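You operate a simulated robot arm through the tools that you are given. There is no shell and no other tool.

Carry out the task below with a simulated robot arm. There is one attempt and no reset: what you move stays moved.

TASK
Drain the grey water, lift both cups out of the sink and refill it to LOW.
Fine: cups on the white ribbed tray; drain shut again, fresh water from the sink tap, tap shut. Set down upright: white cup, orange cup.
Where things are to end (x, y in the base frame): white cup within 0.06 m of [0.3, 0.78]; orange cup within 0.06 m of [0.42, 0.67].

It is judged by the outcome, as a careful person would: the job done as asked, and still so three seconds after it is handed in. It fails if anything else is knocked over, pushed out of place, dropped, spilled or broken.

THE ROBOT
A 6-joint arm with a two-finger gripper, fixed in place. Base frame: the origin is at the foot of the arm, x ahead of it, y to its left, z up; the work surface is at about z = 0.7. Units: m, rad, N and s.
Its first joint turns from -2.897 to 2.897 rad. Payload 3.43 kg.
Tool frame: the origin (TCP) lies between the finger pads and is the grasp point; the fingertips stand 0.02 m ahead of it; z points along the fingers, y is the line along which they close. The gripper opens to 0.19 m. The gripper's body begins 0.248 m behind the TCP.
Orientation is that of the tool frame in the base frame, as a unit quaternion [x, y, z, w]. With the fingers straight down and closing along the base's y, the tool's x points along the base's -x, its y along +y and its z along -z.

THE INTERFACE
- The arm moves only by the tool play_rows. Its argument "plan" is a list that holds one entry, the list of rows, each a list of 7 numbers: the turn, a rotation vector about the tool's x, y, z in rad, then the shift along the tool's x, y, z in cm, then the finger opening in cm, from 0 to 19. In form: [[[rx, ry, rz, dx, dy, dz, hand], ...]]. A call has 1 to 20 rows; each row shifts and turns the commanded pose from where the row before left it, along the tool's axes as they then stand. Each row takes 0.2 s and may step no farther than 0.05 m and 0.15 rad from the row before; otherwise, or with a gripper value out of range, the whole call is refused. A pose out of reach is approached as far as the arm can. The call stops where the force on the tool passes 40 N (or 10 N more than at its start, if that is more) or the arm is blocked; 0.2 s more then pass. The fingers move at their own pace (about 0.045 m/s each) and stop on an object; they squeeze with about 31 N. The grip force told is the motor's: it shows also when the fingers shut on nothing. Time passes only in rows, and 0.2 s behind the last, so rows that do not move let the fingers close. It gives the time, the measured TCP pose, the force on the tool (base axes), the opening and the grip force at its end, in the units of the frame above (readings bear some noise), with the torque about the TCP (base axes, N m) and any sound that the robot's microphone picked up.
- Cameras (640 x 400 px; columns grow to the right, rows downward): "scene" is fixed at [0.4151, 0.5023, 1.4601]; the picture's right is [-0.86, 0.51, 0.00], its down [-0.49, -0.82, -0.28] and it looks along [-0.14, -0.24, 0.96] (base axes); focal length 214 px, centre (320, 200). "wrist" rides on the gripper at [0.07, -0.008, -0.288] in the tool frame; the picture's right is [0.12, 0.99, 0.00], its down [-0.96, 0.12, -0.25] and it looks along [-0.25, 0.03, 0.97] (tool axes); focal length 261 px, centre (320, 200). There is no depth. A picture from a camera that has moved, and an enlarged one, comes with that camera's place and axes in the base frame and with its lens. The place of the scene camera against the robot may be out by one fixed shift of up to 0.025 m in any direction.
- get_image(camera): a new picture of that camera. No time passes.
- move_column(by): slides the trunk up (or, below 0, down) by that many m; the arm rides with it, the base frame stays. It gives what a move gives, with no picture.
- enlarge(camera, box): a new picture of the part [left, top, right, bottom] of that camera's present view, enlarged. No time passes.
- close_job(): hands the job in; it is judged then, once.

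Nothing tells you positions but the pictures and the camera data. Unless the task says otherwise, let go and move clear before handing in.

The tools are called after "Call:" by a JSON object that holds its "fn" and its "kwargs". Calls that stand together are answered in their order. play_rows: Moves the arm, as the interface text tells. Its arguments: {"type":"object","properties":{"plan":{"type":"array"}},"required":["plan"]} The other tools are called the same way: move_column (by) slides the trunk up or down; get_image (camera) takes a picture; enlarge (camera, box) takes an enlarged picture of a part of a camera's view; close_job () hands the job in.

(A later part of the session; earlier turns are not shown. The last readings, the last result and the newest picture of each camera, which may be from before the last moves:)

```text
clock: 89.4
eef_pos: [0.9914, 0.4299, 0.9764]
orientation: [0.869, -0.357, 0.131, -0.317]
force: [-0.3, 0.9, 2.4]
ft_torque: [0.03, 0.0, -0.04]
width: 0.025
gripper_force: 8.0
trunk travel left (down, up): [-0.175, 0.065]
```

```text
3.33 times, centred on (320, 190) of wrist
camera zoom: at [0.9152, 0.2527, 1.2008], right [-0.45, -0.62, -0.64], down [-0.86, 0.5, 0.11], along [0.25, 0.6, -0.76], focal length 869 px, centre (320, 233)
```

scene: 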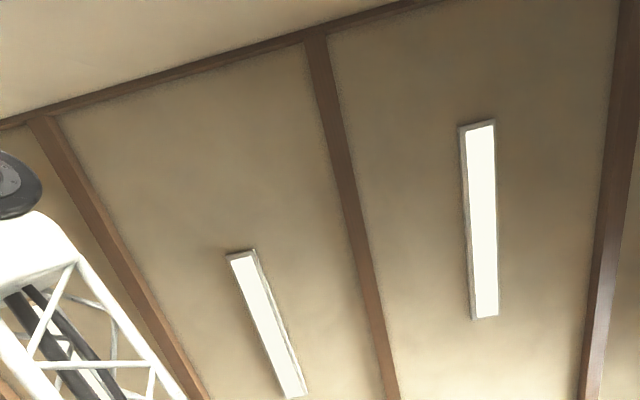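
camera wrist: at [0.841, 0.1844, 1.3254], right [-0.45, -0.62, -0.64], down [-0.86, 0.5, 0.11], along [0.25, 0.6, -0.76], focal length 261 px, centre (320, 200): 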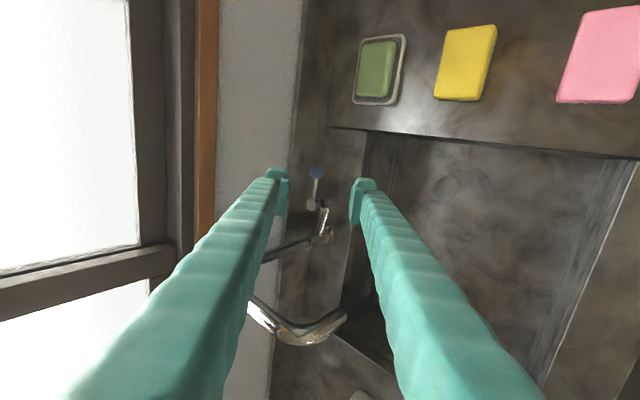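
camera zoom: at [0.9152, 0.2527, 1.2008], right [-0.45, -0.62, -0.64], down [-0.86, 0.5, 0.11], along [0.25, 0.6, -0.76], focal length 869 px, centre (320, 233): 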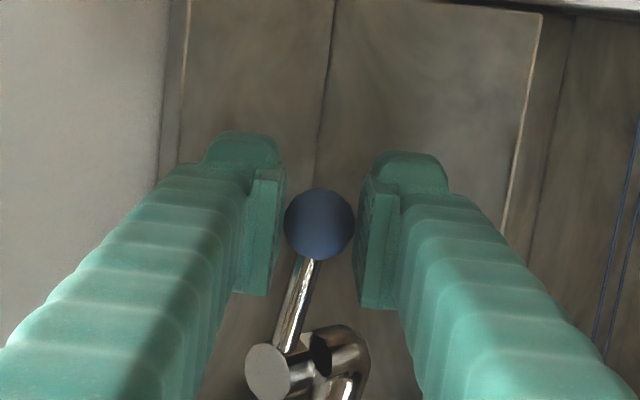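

The lever turned toward the near side with almost no force. I'll look whether water is flowing.

Call:
{"fn": "get_image", "kwargs": {"camera": "wrist"}}

Call:
{"fn": "enlarge", "kwargs": {"camera": "wrist", "box": [300, 200, 640, 400]}}

```text
taken
camera wrist: at [0.9152, 0.2527, 1.2008], right [-0.45, -0.62, -0.64], down [-0.86, 0.5, 0.11], along [0.25, 0.6, -0.76], focal length 261 px, centre (320, 200)
```

wrist: 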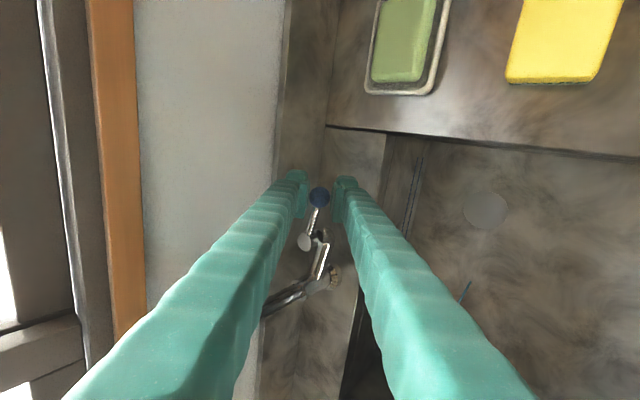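

```text
1.88 times, centred on (470, 300) of wrist
camera zoom: at [0.9152, 0.2527, 1.2008], right [-0.45, -0.62, -0.64], down [-0.86, 0.5, 0.11], along [0.25, 0.6, -0.76], focal length 491 px, centre (38, 12)
```

zoom: 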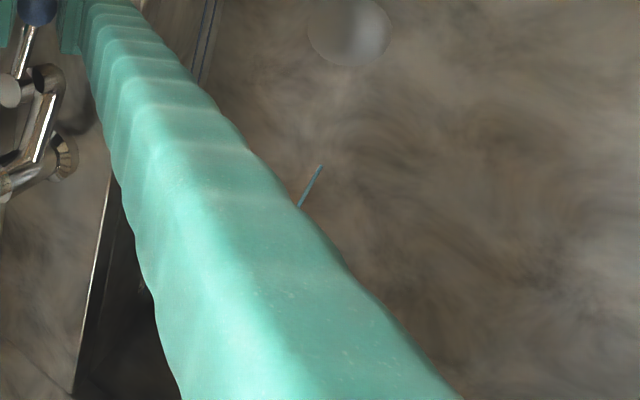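

A thin stream is visible, so turning the lever toward the near side opens the tap. I'll check that I can see the fill lines from this pose before opening further.

Call:
{"fn": "enlarge", "kwargs": {"camera": "wrist", "box": [370, 130, 450, 250]}}

Call:
{"fn": "enlarge", "kwargs": {"camera": "wrist", "box": [440, 260, 500, 320]}}

```text
3.33 times, centred on (410, 190) of wrist
camera zoom: at [0.9152, 0.2527, 1.2008], right [-0.45, -0.62, -0.64], down [-0.86, 0.5, 0.11], along [0.25, 0.6, -0.76], focal length 869 px, centre (20, 233)
```

zoom: 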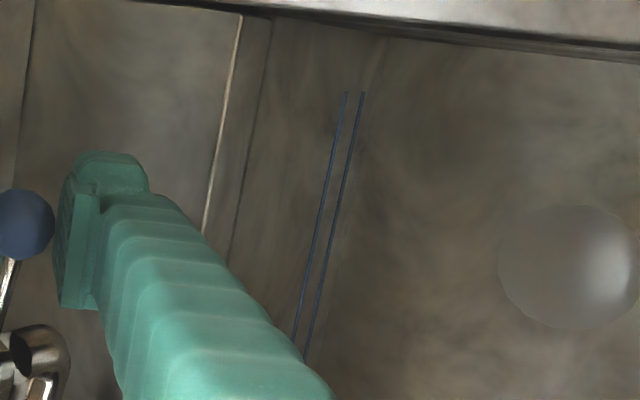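

```text
6.67 times, centred on (470, 290) of wrist
camera zoom: at [0.9152, 0.2527, 1.2008], right [-0.45, -0.62, -0.64], down [-0.86, 0.5, 0.11], along [0.25, 0.6, -0.76], focal length 1738 px, centre (-680, -400)
```

zoom: 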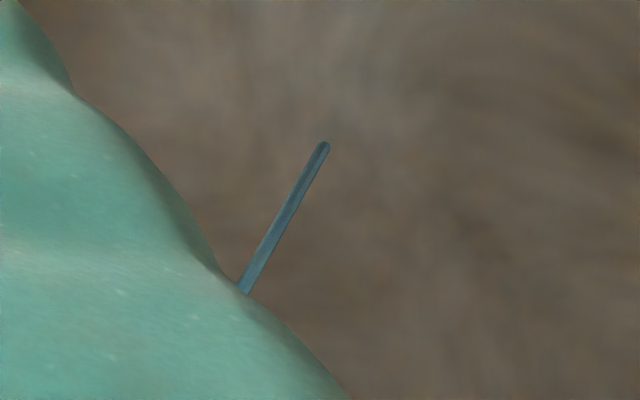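

The stream is real and both fill lines are visible here (LOW is the right-hand, lower one). I'll open to about 20° and look at the flow.

Call:
{"fn": "play_rows", "kwargs": {"plan": [[[0, 0, 0, -0.14, 0.44, -0.37, 2.4], [0, 0, 0, -0.15, 0.44, -0.37, 2.4]]]}}

Call:
{"fn": "get_image", "kwargs": {"camera": "wrist"}}

Call:
{"fn": "enlarge", "kwargs": {"camera": "wrist", "box": [370, 130, 450, 250]}}

```text
clock: 90.0
eef_pos: [0.9818, 0.4233, 0.9773]
orientation: [0.869, -0.356, 0.132, -0.317]
force: [-0.3, 0.3, 1.6]
ft_torque: [0.03, 0.0, -0.02]
width: 0.0249
gripper_force: 8.2
trunk travel left (down, up): [-0.175, 0.065]
```

```text
taken
camera wrist: at [0.905, 0.247, 1.2011], right [-0.45, -0.62, -0.64], down [-0.86, 0.5, 0.11], along [0.25, 0.6, -0.76], focal length 261 px, centre (320, 200)
```

wrist: 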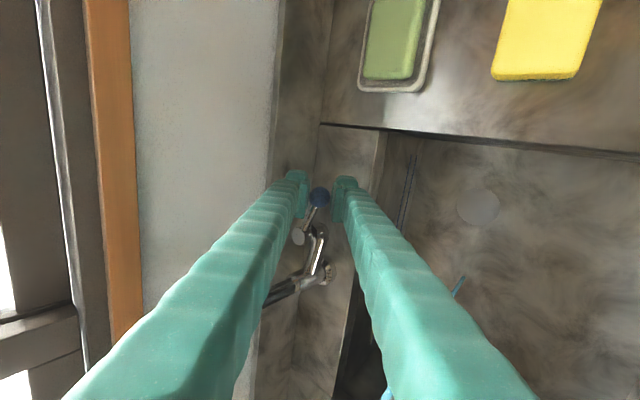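

```text
3.33 times, centred on (410, 190) of wrist
camera zoom: at [0.905, 0.247, 1.2011], right [-0.45, -0.62, -0.64], down [-0.86, 0.5, 0.11], along [0.25, 0.6, -0.76], focal length 869 px, centre (20, 233)
```

zoom: 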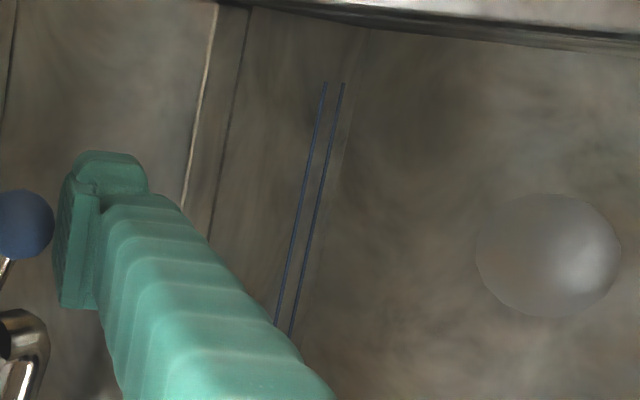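

Call:
{"fn": "play_rows", "kwargs": {"plan": [[[0, 0, 0, -0.23, 0.38, -0.31, 2.4], [0, 0, 0, -0.23, 0.37, -0.32, 2.4], [0, 0, 0, 0, 0, 0, 2.4], [0, 0, 0, 0, 0, 0, 2.4], [0, 0, 0, 0, 0, 0, 2.4]]]}}

Call:
{"fn": "get_image", "kwargs": {"camera": "wrist"}}

Call:
{"fn": "enlarge", "kwargs": {"camera": "wrist", "box": [370, 130, 450, 250]}}

```text
clock: 91.2
eef_pos: [0.9718, 0.4198, 0.9757]
orientation: [0.869, -0.357, 0.131, -0.317]
force: [-0.4, -1.3, 1.5]
ft_torque: [0.03, 0.04, 0.04]
width: 0.0253
gripper_force: 4.6
trunk travel left (down, up): [-0.175, 0.065]
```

```text
taken
camera wrist: at [0.8945, 0.2439, 1.2001], right [-0.45, -0.62, -0.64], down [-0.86, 0.5, 0.11], along [0.25, 0.6, -0.76], focal length 261 px, centre (320, 200)
```

wrist: 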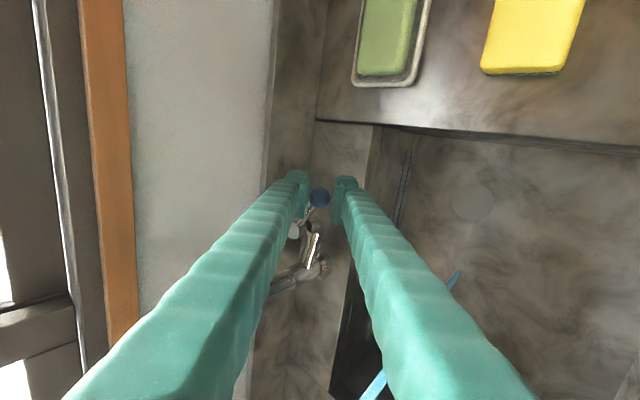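

```text
3.33 times, centred on (410, 190) of wrist
camera zoom: at [0.8945, 0.2439, 1.2001], right [-0.45, -0.62, -0.64], down [-0.86, 0.5, 0.11], along [0.25, 0.6, -0.76], focal length 869 px, centre (20, 233)
```

zoom: 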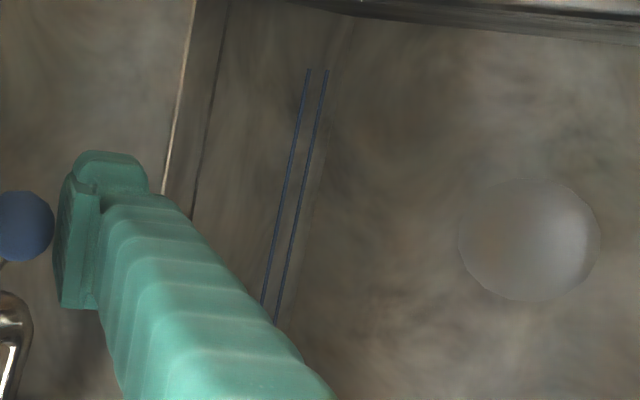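

Call:
{"fn": "enlarge", "kwargs": {"camera": "wrist", "box": [410, 240, 490, 310]}}

```text
5.71 times, centred on (450, 275) of wrist
camera zoom: at [0.8945, 0.2439, 1.2001], right [-0.45, -0.62, -0.64], down [-0.86, 0.5, 0.11], along [0.25, 0.6, -0.76], focal length 1489 px, centre (-423, -229)
```

zoom: 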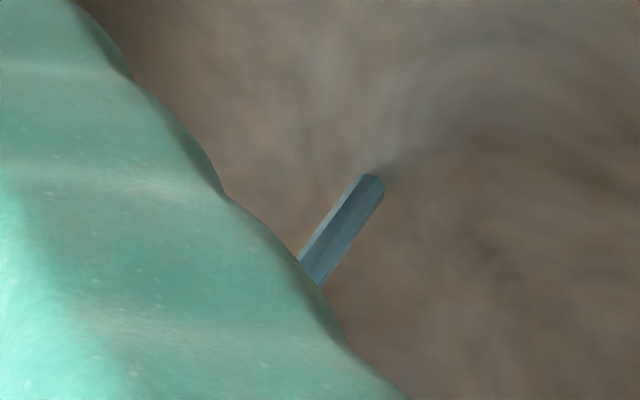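

Two-view checks put the sink floor at z≈0.70, LOW at about 0.738 and HIGH at about 0.76, so I need roughly 4 cm of water. I'll let it run a couple of seconds at this opening and look for the waterline rising.

Call:
{"fn": "play_rows", "kwargs": {"plan": [[[0, 0, 0, 0, 0, 0, 2.4], [0, 0, 0, 0, 0, 0, 2.4], [0, 0, 0, 0, 0, 0, 2.4], [0, 0, 0, 0, 0, 0, 2.4], [0, 0, 0, 0, 0, 0, 2.4], [0, 0, 0, 0, 0, 0, 2.4], [0, 0, 0, 0, 0, 0, 2.4], [0, 0, 0, 0, 0, 0, 2.4], [0, 0, 0, 0, 0, 0, 2.4]]]}}

Call:
{"fn": "enlarge", "kwargs": {"camera": "wrist", "box": [370, 130, 450, 250]}}

Call:
{"fn": "enlarge", "kwargs": {"camera": "wrist", "box": [370, 130, 640, 330]}}

```text
clock: 93.2
eef_pos: [0.9708, 0.4201, 0.9756]
orientation: [0.869, -0.357, 0.131, -0.317]
force: [-0.4, -1.1, -0.9]
ft_torque: [-0.03, 0.0, 0.0]
width: 0.0251
gripper_force: 4.4
trunk travel left (down, up): [-0.175, 0.065]
```

```text
3.33 times, centred on (410, 190) of wrist
camera zoom: at [0.8946, 0.244, 1.2002], right [-0.45, -0.62, -0.64], down [-0.86, 0.5, 0.11], along [0.25, 0.6, -0.76], focal length 869 px, centre (20, 233)
```

zoom: 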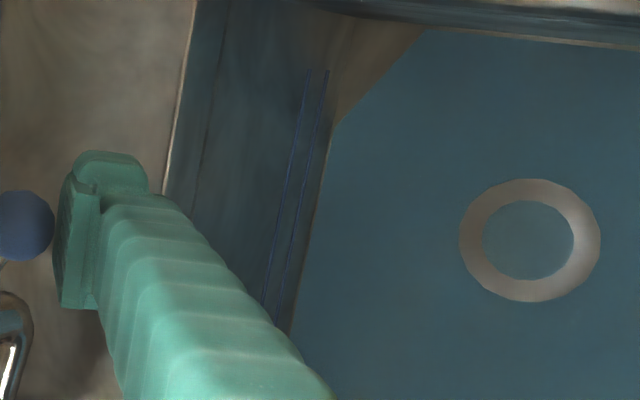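

```text
2.00 times, centred on (505, 230) of wrist
camera zoom: at [0.8946, 0.244, 1.2002], right [-0.45, -0.62, -0.64], down [-0.86, 0.5, 0.11], along [0.25, 0.6, -0.76], focal length 521 px, centre (-50, 140)
```

zoom: 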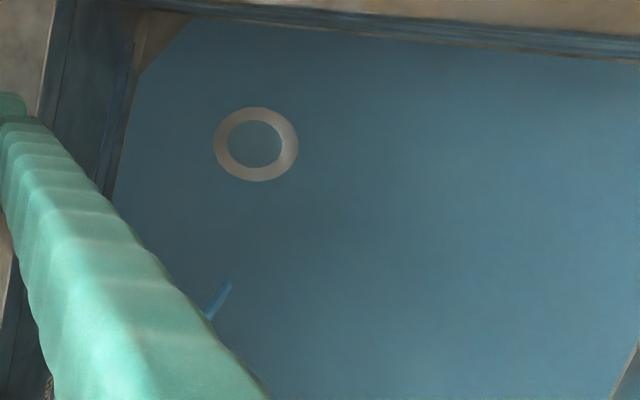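

Clear blue water now covers the floor; its edge on the far wall is still below the LOW line. I'll keep filling in short intervals and track it.

Call:
{"fn": "play_rows", "kwargs": {"plan": [[[0, 0, 0, 0, 0, 0, 2.4], [0, 0, 0, 0, 0, 0, 2.4], [0, 0, 0, 0, 0, 0, 2.4], [0, 0, 0, 0, 0, 0, 2.4]]]}}

Call:
{"fn": "enlarge", "kwargs": {"camera": "wrist", "box": [370, 130, 450, 250]}}

```text
clock: 94.2
eef_pos: [0.9716, 0.4206, 0.9761]
orientation: [0.869, -0.357, 0.131, -0.317]
force: [0.9, -0.3, 0.1]
ft_torque: [0.02, -0.01, 0.01]
width: 0.0249
gripper_force: 4.1
trunk travel left (down, up): [-0.175, 0.065]
```

```text
3.33 times, centred on (410, 190) of wrist
camera zoom: at [0.8946, 0.244, 1.2002], right [-0.45, -0.62, -0.64], down [-0.86, 0.5, 0.11], along [0.25, 0.6, -0.76], focal length 869 px, centre (20, 233)
```

zoom: 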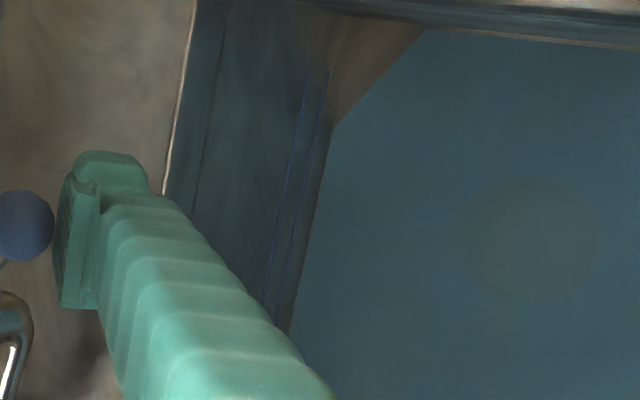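

Call:
{"fn": "play_rows", "kwargs": {"plan": [[[0, 0, 0, 0, 0, 0, 2.4], [0, 0, 0, 0, 0, 0, 2.4], [0, 0, 0, 0, 0, 0, 2.4], [0, 0, 0, 0, 0, 0, 2.4], [0, 0, 0, 0, 0, 0, 2.4], [0, 0, 0, 0, 0, 0, 2.4], [0, 0, 0, 0, 0, 0, 2.4], [0, 0, 0, 0, 0, 0, 2.4], [0, 0, 0, 0, 0, 0, 2.4]]]}}

Call:
{"fn": "enlarge", "kwargs": {"camera": "wrist", "box": [370, 130, 450, 250]}}

```text
clock: 96.2
eef_pos: [0.9717, 0.4213, 0.9759]
orientation: [0.869, -0.357, 0.131, -0.317]
force: [0.5, -0.1, 0.6]
ft_torque: [-0.01, 0.02, 0.02]
width: 0.0252
gripper_force: 3.5
trunk travel left (down, up): [-0.175, 0.065]
```

```text
3.33 times, centred on (410, 190) of wrist
camera zoom: at [0.8945, 0.244, 1.2002], right [-0.45, -0.62, -0.64], down [-0.86, 0.5, 0.11], along [0.25, 0.6, -0.76], focal length 869 px, centre (20, 233)
```

zoom: 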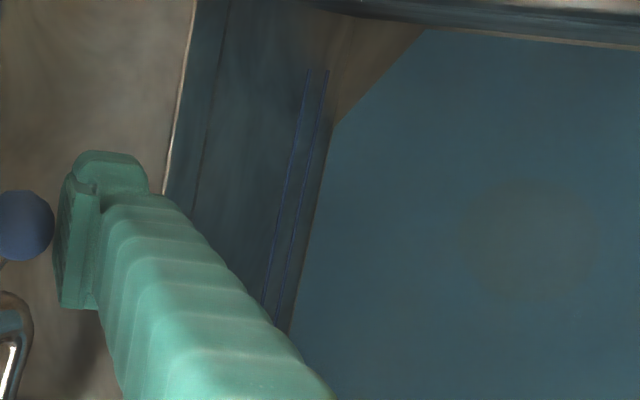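

Call:
{"fn": "enlarge", "kwargs": {"camera": "wrist", "box": [395, 150, 425, 180]}}

Call:
{"fn": "play_rows", "kwargs": {"plan": [[[0, 0, 0, -0.31, 0.34, -0.28, 2.3], [0, 0, 0, -0.31, 0.34, -0.29, 2.3], [0, 0, 0, -0.38, 0.29, -0.24, 2.3], [0, 0, 0, -0.39, 0.29, -0.25, 2.3], [0, 0, 0, 0, 0, 0, 2.3]]]}}

Call:
{"fn": "get_image", "kwargs": {"camera": "wrist"}}

Call:
{"fn": "enlarge", "kwargs": {"camera": "wrist", "box": [370, 130, 450, 250]}}

```text
13.33 times, centred on (410, 165) of wrist
camera zoom: at [0.8945, 0.244, 1.2002], right [-0.45, -0.62, -0.64], down [-0.86, 0.5, 0.11], along [0.25, 0.6, -0.76], focal length 3475 px, centre (-880, 667)
```

zoom: 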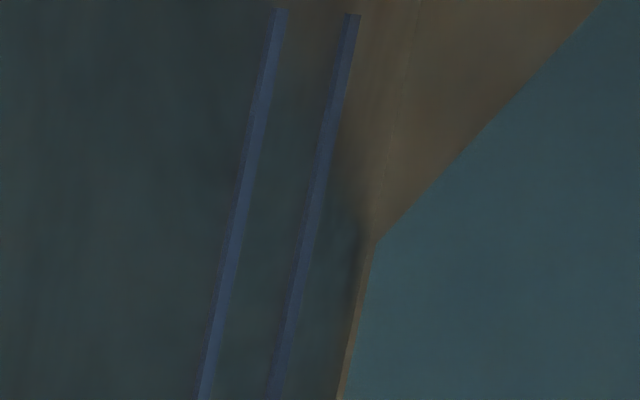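

```text
clock: 97.4
eef_pos: [0.9494, 0.4189, 0.9743]
orientation: [0.869, -0.357, 0.131, -0.316]
force: [-0.8, 2.0, 3.4]
ft_torque: [0.12, 0.09, 0.05]
width: 0.0249
gripper_force: 24.5
trunk travel left (down, up): [-0.175, 0.065]
```

```text
taken
camera wrist: at [0.8731, 0.2419, 1.1995], right [-0.45, -0.62, -0.64], down [-0.86, 0.5, 0.11], along [0.25, 0.6, -0.76], focal length 261 px, centre (320, 200)
```

wrist: 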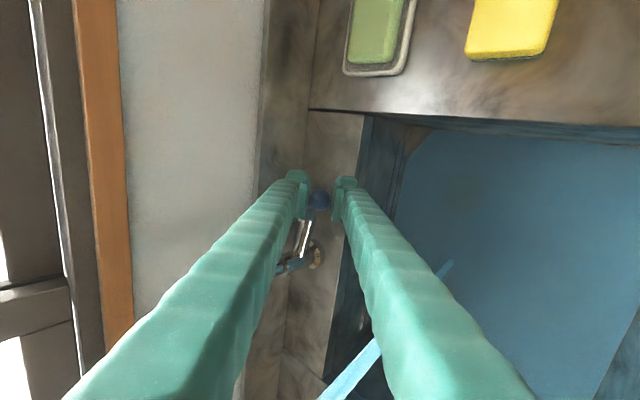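

```text
3.33 times, centred on (410, 190) of wrist
camera zoom: at [0.8731, 0.2419, 1.1995], right [-0.45, -0.62, -0.64], down [-0.86, 0.5, 0.11], along [0.25, 0.6, -0.76], focal length 869 px, centre (20, 233)
```

zoom: 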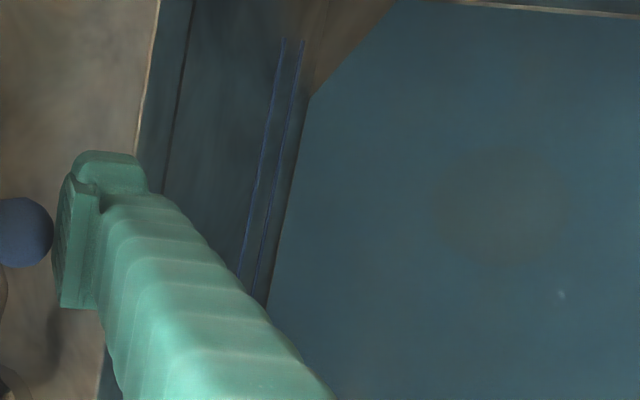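

The high zoom shows HIGH, LOW and the water edge clearly; water is about one line-spacing below LOW. With the tap opened further I'll let it run and track the edge.

Call:
{"fn": "play_rows", "kwargs": {"plan": [[[0, 0, 0, 0, 0, 0, 2.3], [0, 0, 0, 0, 0, 0, 2.3], [0, 0, 0, 0, 0, 0, 2.3], [0, 0, 0, 0, 0, 0, 2.3], [0, 0, 0, 0, 0, 0, 2.3], [0, 0, 0, 0, 0, 0, 2.3], [0, 0, 0, 0, 0, 0, 2.3], [0, 0, 0, 0, 0, 0, 2.3], [0, 0, 0, 0, 0, 0, 2.3], [0, 0, 0, 0, 0, 0, 2.3], [0, 0, 0, 0, 0, 0, 2.3], [0, 0, 0, 0, 0, 0, 2.3], [0, 0, 0, 0, 0, 0, 2.3], [0, 0, 0, 0, 0, 0, 2.3]]]}}

Call:
{"fn": "enlarge", "kwargs": {"camera": "wrist", "box": [385, 140, 425, 180]}}

```text
clock: 100.4
eef_pos: [0.951, 0.4171, 0.9758]
orientation: [0.869, -0.357, 0.13, -0.317]
force: [-2.8, 4.4, 1.9]
ft_torque: [0.18, 0.18, 0.26]
width: 0.0239
gripper_force: 45.2
trunk travel left (down, up): [-0.175, 0.065]
```

```text
10.00 times, centred on (405, 160) of wrist
camera zoom: at [0.8734, 0.2418, 1.1996], right [-0.45, -0.62, -0.64], down [-0.86, 0.5, 0.11], along [0.25, 0.6, -0.76], focal length 2606 px, centre (-530, 600)
```

zoom: 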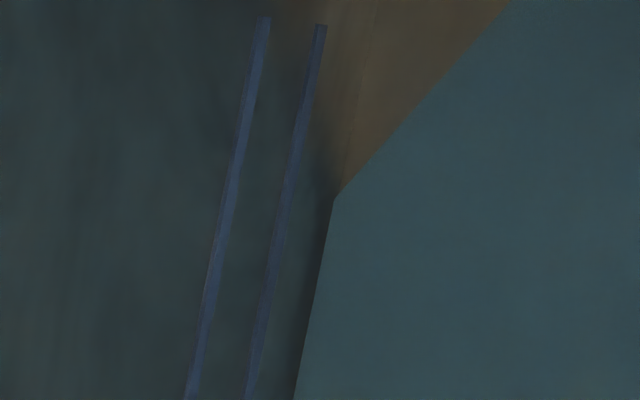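

The water is now about 0.8 of a line spacing below LOW and rising slowly. I'll check that the grip on the ball is still good.

Call:
{"fn": "enlarge", "kwargs": {"camera": "wrist", "box": [260, 130, 380, 280]}}

```text
2.67 times, centred on (320, 205) of wrist
camera zoom: at [0.8734, 0.2418, 1.1996], right [-0.45, -0.62, -0.64], down [-0.86, 0.5, 0.11], along [0.25, 0.6, -0.76], focal length 695 px, centre (320, 187)
```

zoom: 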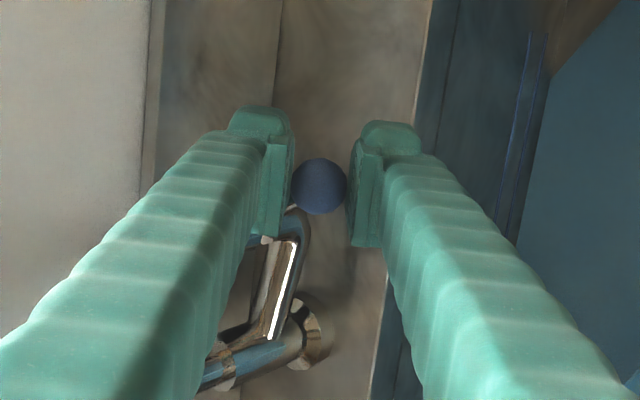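

Call:
{"fn": "play_rows", "kwargs": {"plan": [[[0, 0, 0, 0, 0, 0, 2.5], [0, 0, 0, 0, 0, 0, 2.5], [0, 0, 0, 0, 0, 0, 2.5], [0, 0, 0, 0, 0, 0, 2.5], [0, 0, 0, 0, 0, 0, 2.5], [0, 0, 0, 0, 0, 0, 2.5], [0, 0, 0, 0, 0, 0, 2.5], [0, 0, 0, 0, 0, 0, 2.5], [0, 0, 0, 0, 0, 0, 2.5], [0, 0, 0, 0, 0, 0, 2.5], [0, 0, 0, 0, 0, 0, 2.5], [0, 0, 0, 0, 0, 0, 2.5], [0, 0, 0, 0, 0, 0, 2.5], [0, 0, 0, 0, 0, 0, 2.5], [0, 0, 0, 0, 0, 0, 2.5], [0, 0, 0, 0, 0, 0, 2.5], [0, 0, 0, 0, 0, 0, 2.5], [0, 0, 0, 0, 0, 0, 2.5], [0, 0, 0, 0, 0, 0, 2.5], [0, 0, 0, 0, 0, 0, 2.5]]]}}

Call:
{"fn": "enlarge", "kwargs": {"camera": "wrist", "box": [385, 140, 425, 180]}}

Call:
{"fn": "get_image", "kwargs": {"camera": "wrist"}}

```text
clock: 104.6
eef_pos: [0.9509, 0.4178, 0.9751]
orientation: [0.869, -0.357, 0.131, -0.316]
force: [0.8, -0.8, 0.2]
ft_torque: [0.03, 0.02, 0.01]
width: 0.0257
gripper_force: 0.1
trunk travel left (down, up): [-0.175, 0.065]
```

```text
10.00 times, centred on (405, 160) of wrist
camera zoom: at [0.8736, 0.2415, 1.1995], right [-0.45, -0.62, -0.64], down [-0.86, 0.5, 0.11], along [0.25, 0.6, -0.76], focal length 2606 px, centre (-530, 600)
```

zoom: 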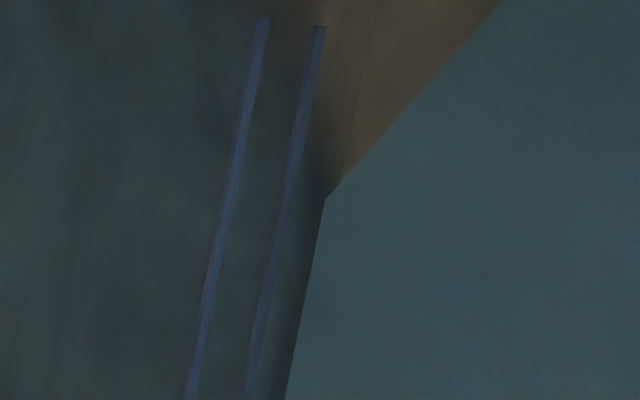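

```text
taken
camera wrist: at [0.8736, 0.2415, 1.1995], right [-0.45, -0.62, -0.64], down [-0.86, 0.5, 0.11], along [0.25, 0.6, -0.76], focal length 261 px, centre (320, 200)
```

wrist: 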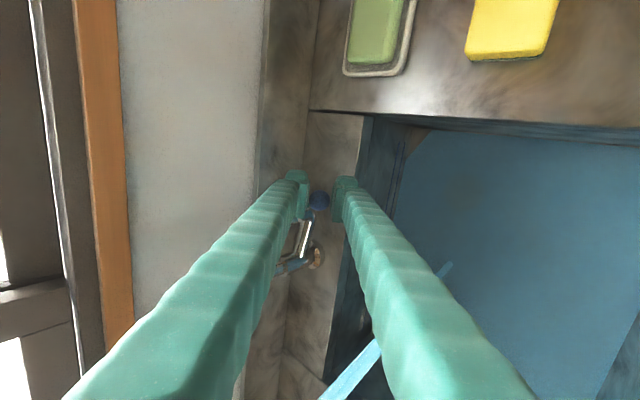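

Rate is about 2.6 px/s in this zoom with 37 px to go, so around 14 s remain. I'll wait about 8 s and re-measure.

Call:
{"fn": "play_rows", "kwargs": {"plan": [[[0, 0, 0, 0, 0, 0, 2.5], [0, 0, 0, 0, 0, 0, 2.5], [0, 0, 0, 0, 0, 0, 2.5], [0, 0, 0, 0, 0, 0, 2.5], [0, 0, 0, 0, 0, 0, 2.5], [0, 0, 0, 0, 0, 0, 2.5], [0, 0, 0, 0, 0, 0, 2.5], [0, 0, 0, 0, 0, 0, 2.5], [0, 0, 0, 0, 0, 0, 2.5], [0, 0, 0, 0, 0, 0, 2.5], [0, 0, 0, 0, 0, 0, 2.5], [0, 0, 0, 0, 0, 0, 2.5], [0, 0, 0, 0, 0, 0, 2.5], [0, 0, 0, 0, 0, 0, 2.5], [0, 0, 0, 0, 0, 0, 2.5], [0, 0, 0, 0, 0, 0, 2.5], [0, 0, 0, 0, 0, 0, 2.5], [0, 0, 0, 0, 0, 0, 2.5], [0, 0, 0, 0, 0, 0, 2.5], [0, 0, 0, 0, 0, 0, 2.5]]]}}

Call:
{"fn": "enlarge", "kwargs": {"camera": "wrist", "box": [385, 140, 425, 180]}}

Call:
{"fn": "play_rows", "kwargs": {"plan": [[[0, 0, 0, 0, 0, 0, 2.5], [0, 0, 0, 0, 0, 0, 2.5], [0, 0, 0, 0, 0, 0, 2.5], [0, 0, 0, 0, 0, 0, 2.5], [0, 0, 0, 0, 0, 0, 2.5], [0, 0, 0, 0, 0, 0, 2.5], [0, 0, 0, 0, 0, 0, 2.5], [0, 0, 0, 0, 0, 0, 2.5], [0, 0, 0, 0, 0, 0, 2.5], [0, 0, 0, 0, 0, 0, 2.5], [0, 0, 0, 0, 0, 0, 2.5], [0, 0, 0, 0, 0, 0, 2.5], [0, 0, 0, 0, 0, 0, 2.5], [0, 0, 0, 0, 0, 0, 2.5], [0, 0, 0, 0, 0, 0, 2.5], [0, 0, 0, 0, 0, 0, 2.5], [0, 0, 0, 0, 0, 0, 2.5]]]}}

Call:
{"fn": "enlarge", "kwargs": {"camera": "wrist", "box": [385, 140, 425, 180]}}

```text
clock: 108.8
eef_pos: [0.9509, 0.4171, 0.9747]
orientation: [0.869, -0.357, 0.132, -0.317]
force: [0.1, -0.3, -0.5]
ft_torque: [-0.05, -0.01, -0.01]
width: 0.0255
gripper_force: 0.1
trunk travel left (down, up): [-0.175, 0.065]
```

```text
10.00 times, centred on (405, 160) of wrist
camera zoom: at [0.8736, 0.2415, 1.1995], right [-0.45, -0.62, -0.64], down [-0.86, 0.5, 0.11], along [0.25, 0.6, -0.76], focal length 2606 px, centre (-530, 600)
```

zoom: 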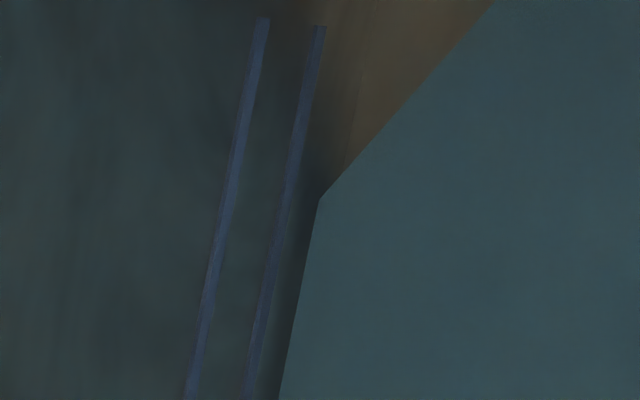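

```text
clock: 112.4
eef_pos: [0.9502, 0.4175, 0.9748]
orientation: [0.869, -0.357, 0.131, -0.316]
force: [-0.5, 0.4, -0.1]
ft_torque: [-0.02, 0.02, -0.01]
width: 0.0259
gripper_force: 0.8
trunk travel left (down, up): [-0.175, 0.065]
```

```text
10.00 times, centred on (405, 160) of wrist
camera zoom: at [0.8736, 0.2415, 1.1995], right [-0.45, -0.62, -0.64], down [-0.86, 0.5, 0.11], along [0.25, 0.6, -0.76], focal length 2606 px, centre (-530, 600)
```

zoom: 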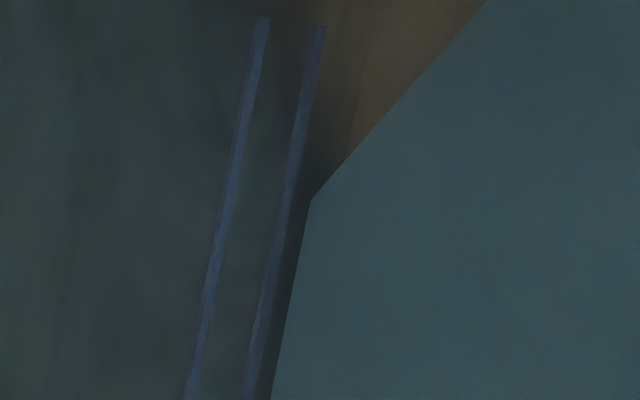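

The water corner moved 334→325→318→311 px; LOW's centre is at about 287 at that row, so about 13 s remain. I'll wait in two stages.

Call:
{"fn": "play_rows", "kwargs": {"plan": [[[0, 0, 0, 0, 0, 0, 2.5], [0, 0, 0, 0, 0, 0, 2.5], [0, 0, 0, 0, 0, 0, 2.5], [0, 0, 0, 0, 0, 0, 2.5], [0, 0, 0, 0, 0, 0, 2.5], [0, 0, 0, 0, 0, 0, 2.5], [0, 0, 0, 0, 0, 0, 2.5], [0, 0, 0, 0, 0, 0, 2.5], [0, 0, 0, 0, 0, 0, 2.5], [0, 0, 0, 0, 0, 0, 2.5], [0, 0, 0, 0, 0, 0, 2.5], [0, 0, 0, 0, 0, 0, 2.5], [0, 0, 0, 0, 0, 0, 2.5], [0, 0, 0, 0, 0, 0, 2.5], [0, 0, 0, 0, 0, 0, 2.5], [0, 0, 0, 0, 0, 0, 2.5], [0, 0, 0, 0, 0, 0, 2.5], [0, 0, 0, 0, 0, 0, 2.5], [0, 0, 0, 0, 0, 0, 2.5], [0, 0, 0, 0, 0, 0, 2.5]]]}}

Call:
{"fn": "enlarge", "kwargs": {"camera": "wrist", "box": [385, 140, 425, 180]}}

Call:
{"fn": "play_rows", "kwargs": {"plan": [[[0, 0, 0, 0, 0, 0, 2.5], [0, 0, 0, 0, 0, 0, 2.5], [0, 0, 0, 0, 0, 0, 2.5], [0, 0, 0, 0, 0, 0, 2.5], [0, 0, 0, 0, 0, 0, 2.5], [0, 0, 0, 0, 0, 0, 2.5], [0, 0, 0, 0, 0, 0, 2.5], [0, 0, 0, 0, 0, 0, 2.5], [0, 0, 0, 0, 0, 0, 2.5], [0, 0, 0, 0, 0, 0, 2.5], [0, 0, 0, 0, 0, 0, 2.5], [0, 0, 0, 0, 0, 0, 2.5]]]}}

Call:
{"fn": "enlarge", "kwargs": {"camera": "wrist", "box": [385, 140, 425, 180]}}

```text
clock: 116.6
eef_pos: [0.9512, 0.4169, 0.9745]
orientation: [0.869, -0.357, 0.131, -0.317]
force: [-0.4, -0.6, -0.5]
ft_torque: [-0.02, 0.02, -0.03]
width: 0.0257
gripper_force: 0.9
trunk travel left (down, up): [-0.175, 0.065]
```

```text
10.00 times, centred on (405, 160) of wrist
camera zoom: at [0.8736, 0.2415, 1.1995], right [-0.45, -0.62, -0.64], down [-0.86, 0.5, 0.11], along [0.25, 0.6, -0.76], focal length 2606 px, centre (-530, 600)
```

zoom: 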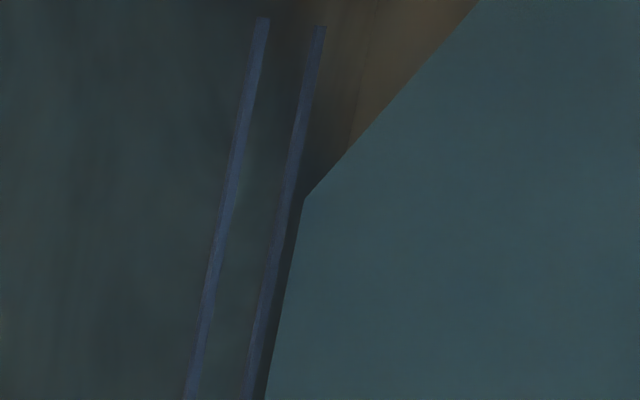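

```text
clock: 119.2
eef_pos: [0.9508, 0.4168, 0.9741]
orientation: [0.869, -0.357, 0.132, -0.317]
force: [0.3, 0.0, -0.3]
ft_torque: [0.03, 0.02, 0.0]
width: 0.0254
gripper_force: 0.6
trunk travel left (down, up): [-0.175, 0.065]
```

```text
10.00 times, centred on (405, 160) of wrist
camera zoom: at [0.8736, 0.2415, 1.1995], right [-0.45, -0.62, -0.64], down [-0.86, 0.5, 0.11], along [0.25, 0.6, -0.76], focal length 2606 px, centre (-530, 600)
```

zoom: 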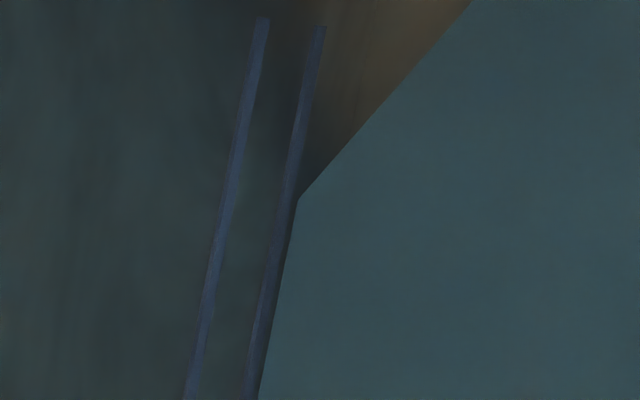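

The edge is about 10 px below LOW's centre. I'll wait about 2.5 s more, re-measure, then shut the tap.

Call:
{"fn": "play_rows", "kwargs": {"plan": [[[0, 0, 0, 0, 0, 0, 2.5], [0, 0, 0, 0, 0, 0, 2.5], [0, 0, 0, 0, 0, 0, 2.5], [0, 0, 0, 0, 0, 0, 2.5], [0, 0, 0, 0, 0, 0, 2.5], [0, 0, 0, 0, 0, 0, 2.5], [0, 0, 0, 0, 0, 0, 2.5], [0, 0, 0, 0, 0, 0, 2.5], [0, 0, 0, 0, 0, 0, 2.5], [0, 0, 0, 0, 0, 0, 2.5], [0, 0, 0, 0, 0, 0, 2.5]]]}}

Call:
{"fn": "enlarge", "kwargs": {"camera": "wrist", "box": [385, 140, 425, 180]}}

Call:
{"fn": "enlarge", "kwargs": {"camera": "wrist", "box": [260, 130, 380, 280]}}

```text
clock: 121.6
eef_pos: [0.9515, 0.4169, 0.9745]
orientation: [0.869, -0.357, 0.131, -0.316]
force: [-0.5, 0.7, -0.2]
ft_torque: [0.01, 0.02, 0.0]
width: 0.0257
gripper_force: 0.7
trunk travel left (down, up): [-0.175, 0.065]
```

```text
10.00 times, centred on (405, 160) of wrist
camera zoom: at [0.8736, 0.2415, 1.1995], right [-0.45, -0.62, -0.64], down [-0.86, 0.5, 0.11], along [0.25, 0.6, -0.76], focal length 2606 px, centre (-530, 600)
```

zoom: 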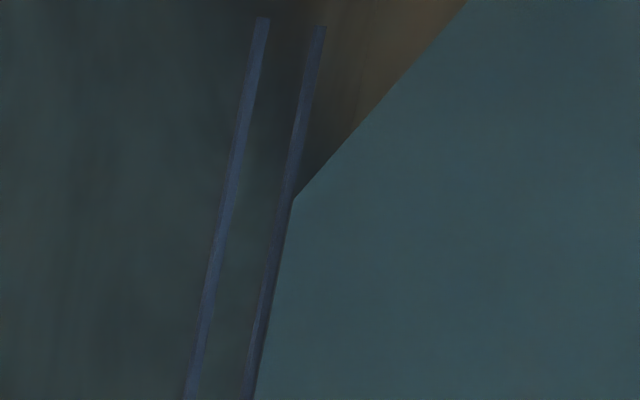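

```text
2.67 times, centred on (320, 205) of wrist
camera zoom: at [0.8736, 0.2415, 1.1995], right [-0.45, -0.62, -0.64], down [-0.86, 0.5, 0.11], along [0.25, 0.6, -0.76], focal length 695 px, centre (320, 187)
```

zoom: 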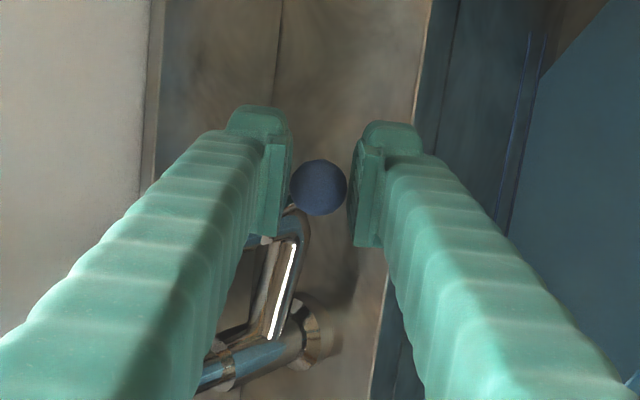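

The water edge has reached the LOW line's lower edge. I'll now turn the lever back to closed along its arc.

Call:
{"fn": "play_rows", "kwargs": {"plan": [[[0, 0, 0, 0.72, -0.58, 0.49, 2.4], [0, 0, 0, 0.58, -0.68, 0.57, 2.4], [0, 0, 0, 0.42, -0.75, 0.63, 2.4], [0, 0, 0, 0.25, -0.88, 0.74, 2.4], [0, 0, 0, 0.03, -0.72, 0.6, 2.4]]]}}

Call:
{"fn": "get_image", "kwargs": {"camera": "wrist"}}

Call:
{"fn": "enlarge", "kwargs": {"camera": "wrist", "box": [240, 130, 400, 250]}}

Call:
{"fn": "enlarge", "kwargs": {"camera": "wrist", "box": [300, 200, 640, 400]}}

```text
clock: 122.8
eef_pos: [0.9956, 0.4424, 0.9782]
orientation: [0.869, -0.354, 0.132, -0.319]
force: [0.7, -3.5, -1.1]
ft_torque: [0.83, -0.12, 0.4]
width: 0.0288
gripper_force: 4.1
trunk travel left (down, up): [-0.175, 0.065]
```

```text
taken
camera wrist: at [0.9192, 0.2668, 1.2021], right [-0.44, -0.63, -0.64], down [-0.86, 0.5, 0.11], along [0.25, 0.6, -0.76], focal length 261 px, centre (320, 200)
```

wrist: 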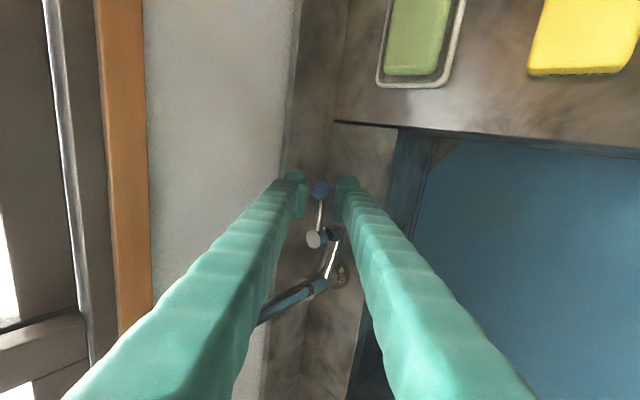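

```text
3.33 times, centred on (320, 190) of wrist
camera zoom: at [0.9192, 0.2668, 1.2021], right [-0.44, -0.63, -0.64], down [-0.86, 0.5, 0.11], along [0.25, 0.6, -0.76], focal length 869 px, centre (320, 233)
```

zoom: 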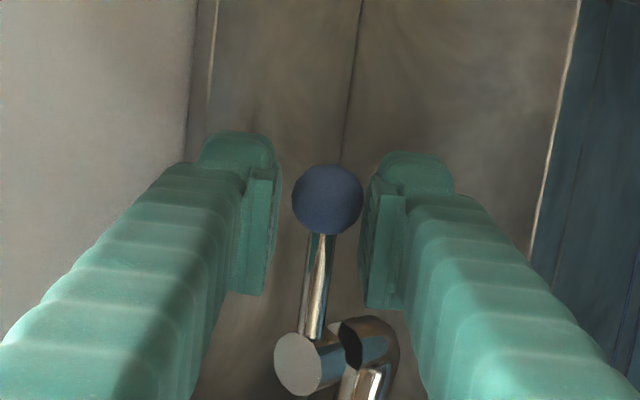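

```text
1.88 times, centred on (470, 300) of wrist
camera zoom: at [0.9192, 0.2668, 1.2021], right [-0.44, -0.63, -0.64], down [-0.86, 0.5, 0.11], along [0.25, 0.6, -0.76], focal length 491 px, centre (38, 12)
```

zoom: 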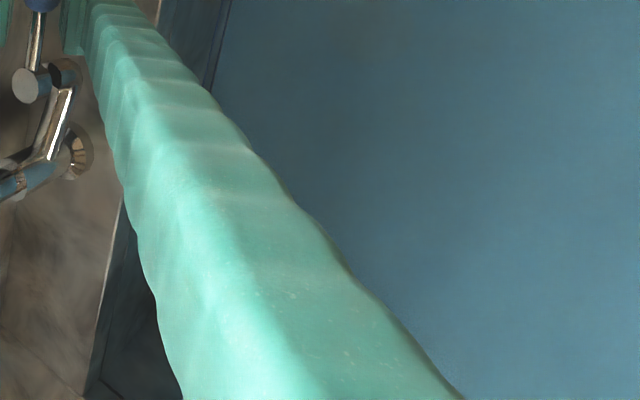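

No stream is visible and the lever is back pointing right. I'll nudge it slightly further closed to be sure it is against its stop.

Call:
{"fn": "play_rows", "kwargs": {"plan": [[[0, 0, 0, 0, -0.12, 0.1, 2.8], [0, 0, 0, 0, -0.12, 0.1, 2.8], [0, 0, 0, 0, 0, 0, 2.8]]]}}

Call:
{"fn": "enlarge", "kwargs": {"camera": "wrist", "box": [240, 130, 400, 250]}}

Call:
{"fn": "enlarge", "kwargs": {"camera": "wrist", "box": [410, 220, 530, 340]}}

```text
clock: 123.6
eef_pos: [0.9998, 0.4407, 0.9759]
orientation: [0.869, -0.357, 0.131, -0.317]
force: [-0.2, -0.8, -0.2]
ft_torque: [0.01, -0.03, 0.0]
width: 0.0281
gripper_force: 0.2
trunk travel left (down, up): [-0.175, 0.065]
```

```text
3.33 times, centred on (320, 190) of wrist
camera zoom: at [0.9232, 0.2641, 1.2009], right [-0.45, -0.62, -0.64], down [-0.86, 0.5, 0.11], along [0.25, 0.6, -0.76], focal length 869 px, centre (320, 233)
```

zoom: 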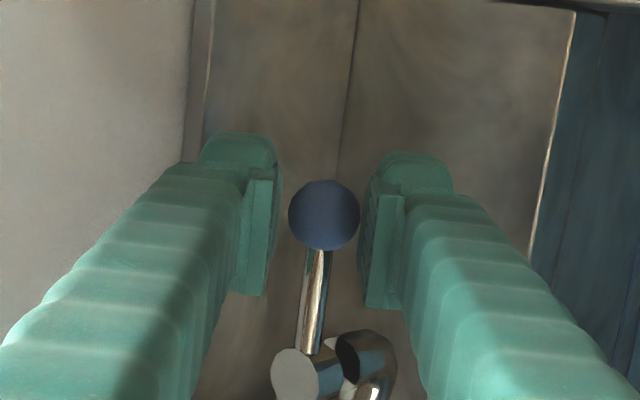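

```text
3.33 times, centred on (470, 280) of wrist
camera zoom: at [0.9232, 0.2641, 1.2009], right [-0.45, -0.62, -0.64], down [-0.86, 0.5, 0.11], along [0.25, 0.6, -0.76], focal length 869 px, centre (-180, -67)
```

zoom: 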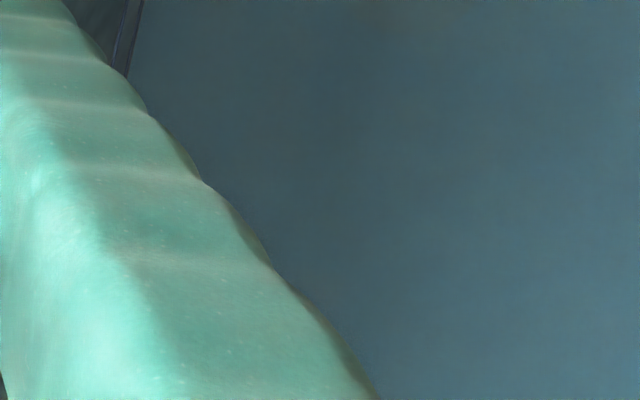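

The lever is back exactly at its original closed geometry and the stream has stopped. I'll open the fingers, retract along the tool axis, and check the level from another viewpoint.

Call:
{"fn": "play_rows", "kwargs": {"plan": [[[0, 0, 0, 0, 0, 0, 4.5], [0, 0, 0, 0, 0, 0, 6], [0, 0, 0, 0, 0, -3, 6], [0, 0, 0, 0, 0, -4, 6], [0, 0, 0, 0, 0, -4, 6], [0, 0, 0, 0, 0, -4, 6], [0, 0, 0, 0, 0, -3, 6]]]}}

Call:
{"fn": "get_image", "kwargs": {"camera": "wrist"}}

Call:
{"fn": "enlarge", "kwargs": {"camera": "wrist", "box": [240, 230, 440, 400]}}

```text
clock: 125.2
eef_pos: [0.9183, 0.3551, 1.1126]
orientation: [0.869, -0.357, 0.131, -0.317]
force: [1.0, 0.3, -0.8]
ft_torque: [0.0, 0.04, 0.03]
width: 0.06
gripper_force: 0.1
trunk travel left (down, up): [-0.175, 0.065]
```

```text
taken
camera wrist: at [0.8413, 0.18, 1.338], right [-0.45, -0.62, -0.64], down [-0.86, 0.5, 0.11], along [0.25, 0.6, -0.76], focal length 261 px, centre (320, 200)
```

wrist: 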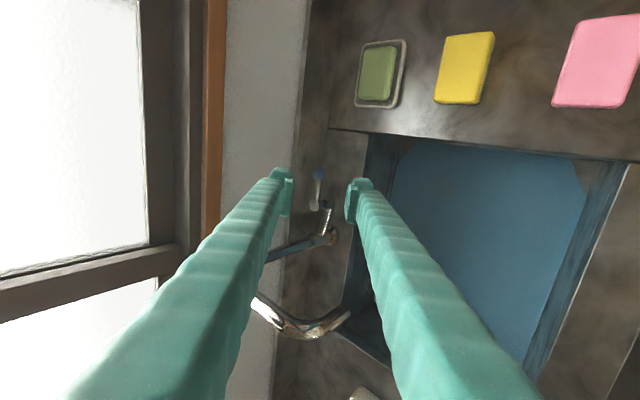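

```text
2.35 times, centred on (340, 315) of wrist
camera zoom: at [0.8413, 0.18, 1.338], right [-0.45, -0.62, -0.64], down [-0.86, 0.5, 0.11], along [0.25, 0.6, -0.76], focal length 613 px, centre (273, -71)
```

zoom: 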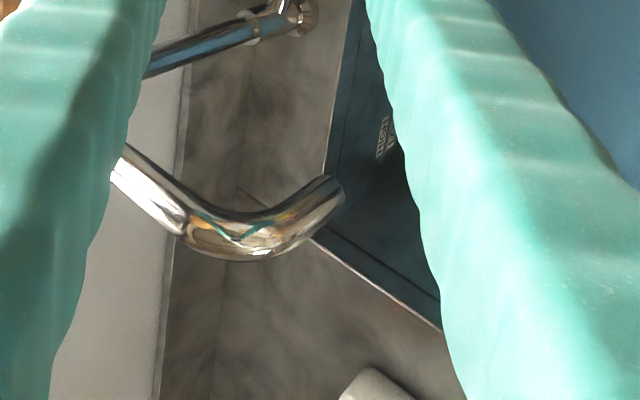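

The spout is dry and the tap handle closed. I'll back off toward the near side and view the far wall more level-on to verify the waterline against LOW without the steep-angle bias.

Call:
{"fn": "play_rows", "kwargs": {"plan": [[[0, 0, 0, 0, 3.45, -2.11, 6], [0, 0, 0, 0, 3.45, -2.11, 6], [0, 0, 0, 0, 3.45, -2.11, 6], [0, 0, 0, 0, 3.45, -2.11, 6], [0, 0, 0, 0, 3.45, -2.11, 6], [0, 0, 0, -2.9, 3.45, -2.11, 8], [0, 0, 0, -2.9, 3.45, -2.11, 10], [0, 0, 0, -2.9, 3.45, -2.11, 12], [0, 0, 0, -2.9, 3.45, -2.11, 14], [0, 0, 0, -2.9, 3.45, -2.11, 15], [0, 0, 0, 0, 0, 0, 15]]]}}

Call:
{"fn": "get_image", "kwargs": {"camera": "wrist"}}

```text
clock: 127.6
eef_pos: [0.5348, 0.1757, 1.0527]
orientation: [0.869, -0.357, 0.13, -0.316]
force: [-1.0, -0.3, 0.5]
ft_torque: [0.01, 0.04, 0.04]
width: 0.15
gripper_force: 0.1
trunk travel left (down, up): [-0.175, 0.065]
```

```text
taken
camera wrist: at [0.4579, -0.0002, 1.2767], right [-0.45, -0.62, -0.64], down [-0.86, 0.5, 0.11], along [0.25, 0.6, -0.76], focal length 261 px, centre (320, 200)
```

wrist: 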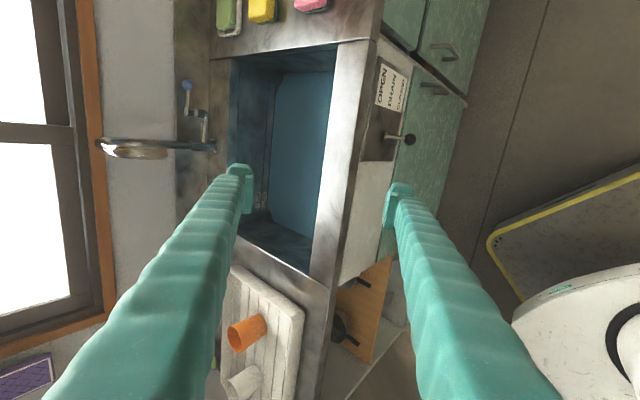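

Call:
{"fn": "enlarge", "kwargs": {"camera": "wrist", "box": [245, 60, 295, 230]}}

Call:
{"fn": "enlarge", "kwargs": {"camera": "wrist", "box": [250, 180, 290, 220]}}

Call:
{"fn": "enlarge", "kwargs": {"camera": "wrist", "box": [255, 70, 295, 110]}}

Call:
{"fn": "enlarge", "kwargs": {"camera": "wrist", "box": [190, 270, 310, 400]}}

```text
2.35 times, centred on (270, 145) of wrist
camera zoom: at [0.4579, -0.0002, 1.2767], right [-0.45, -0.62, -0.64], down [-0.86, 0.5, 0.11], along [0.25, 0.6, -0.76], focal length 613 px, centre (438, 329)
```

zoom: 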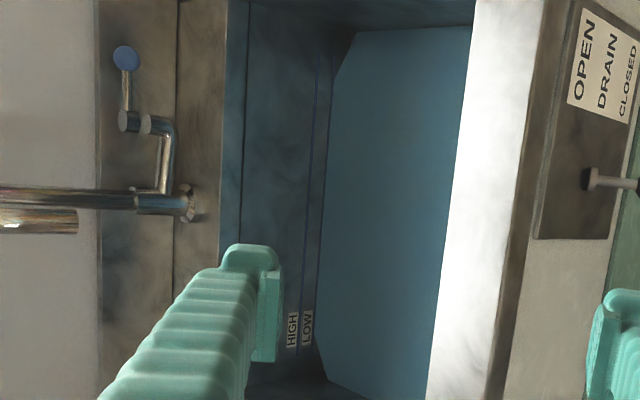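

```text
10.00 times, centred on (270, 200) of wrist
camera zoom: at [0.4579, -0.0002, 1.2767], right [-0.45, -0.62, -0.64], down [-0.86, 0.5, 0.11], along [0.25, 0.6, -0.76], focal length 2606 px, centre (820, 200)
```

zoom: 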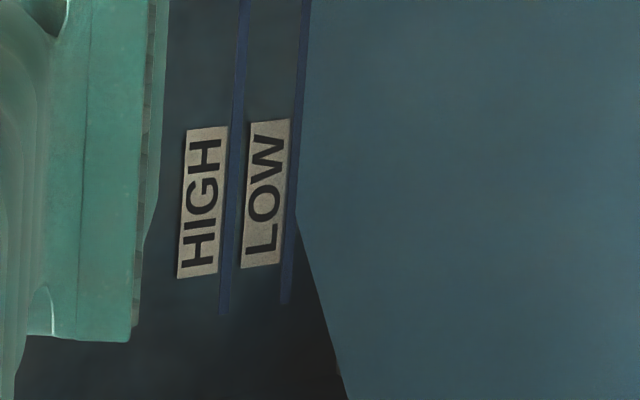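

```text
10.00 times, centred on (275, 90) of wrist
camera zoom: at [0.4579, -0.0002, 1.2767], right [-0.45, -0.62, -0.64], down [-0.86, 0.5, 0.11], along [0.25, 0.6, -0.76], focal length 2606 px, centre (770, 1300)
```

zoom: 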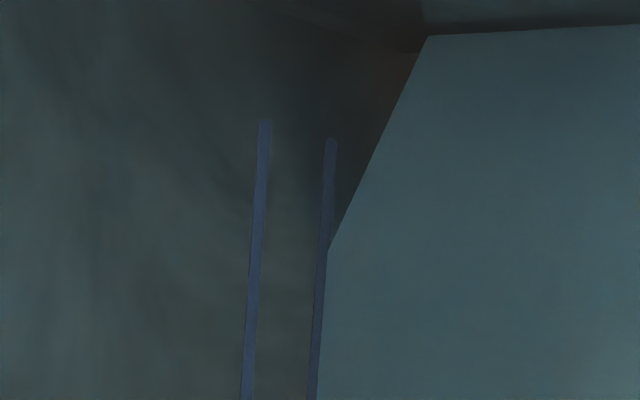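

```text
3.08 times, centred on (250, 335) of wrist
camera zoom: at [0.4579, -0.0002, 1.2767], right [-0.45, -0.62, -0.64], down [-0.86, 0.5, 0.11], along [0.25, 0.6, -0.76], focal length 802 px, centre (535, -215)
```

zoom: 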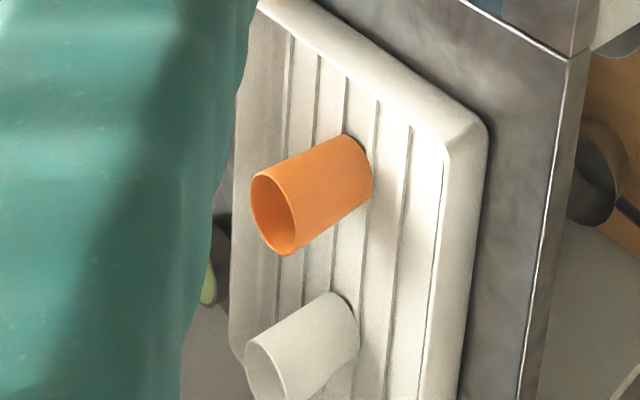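

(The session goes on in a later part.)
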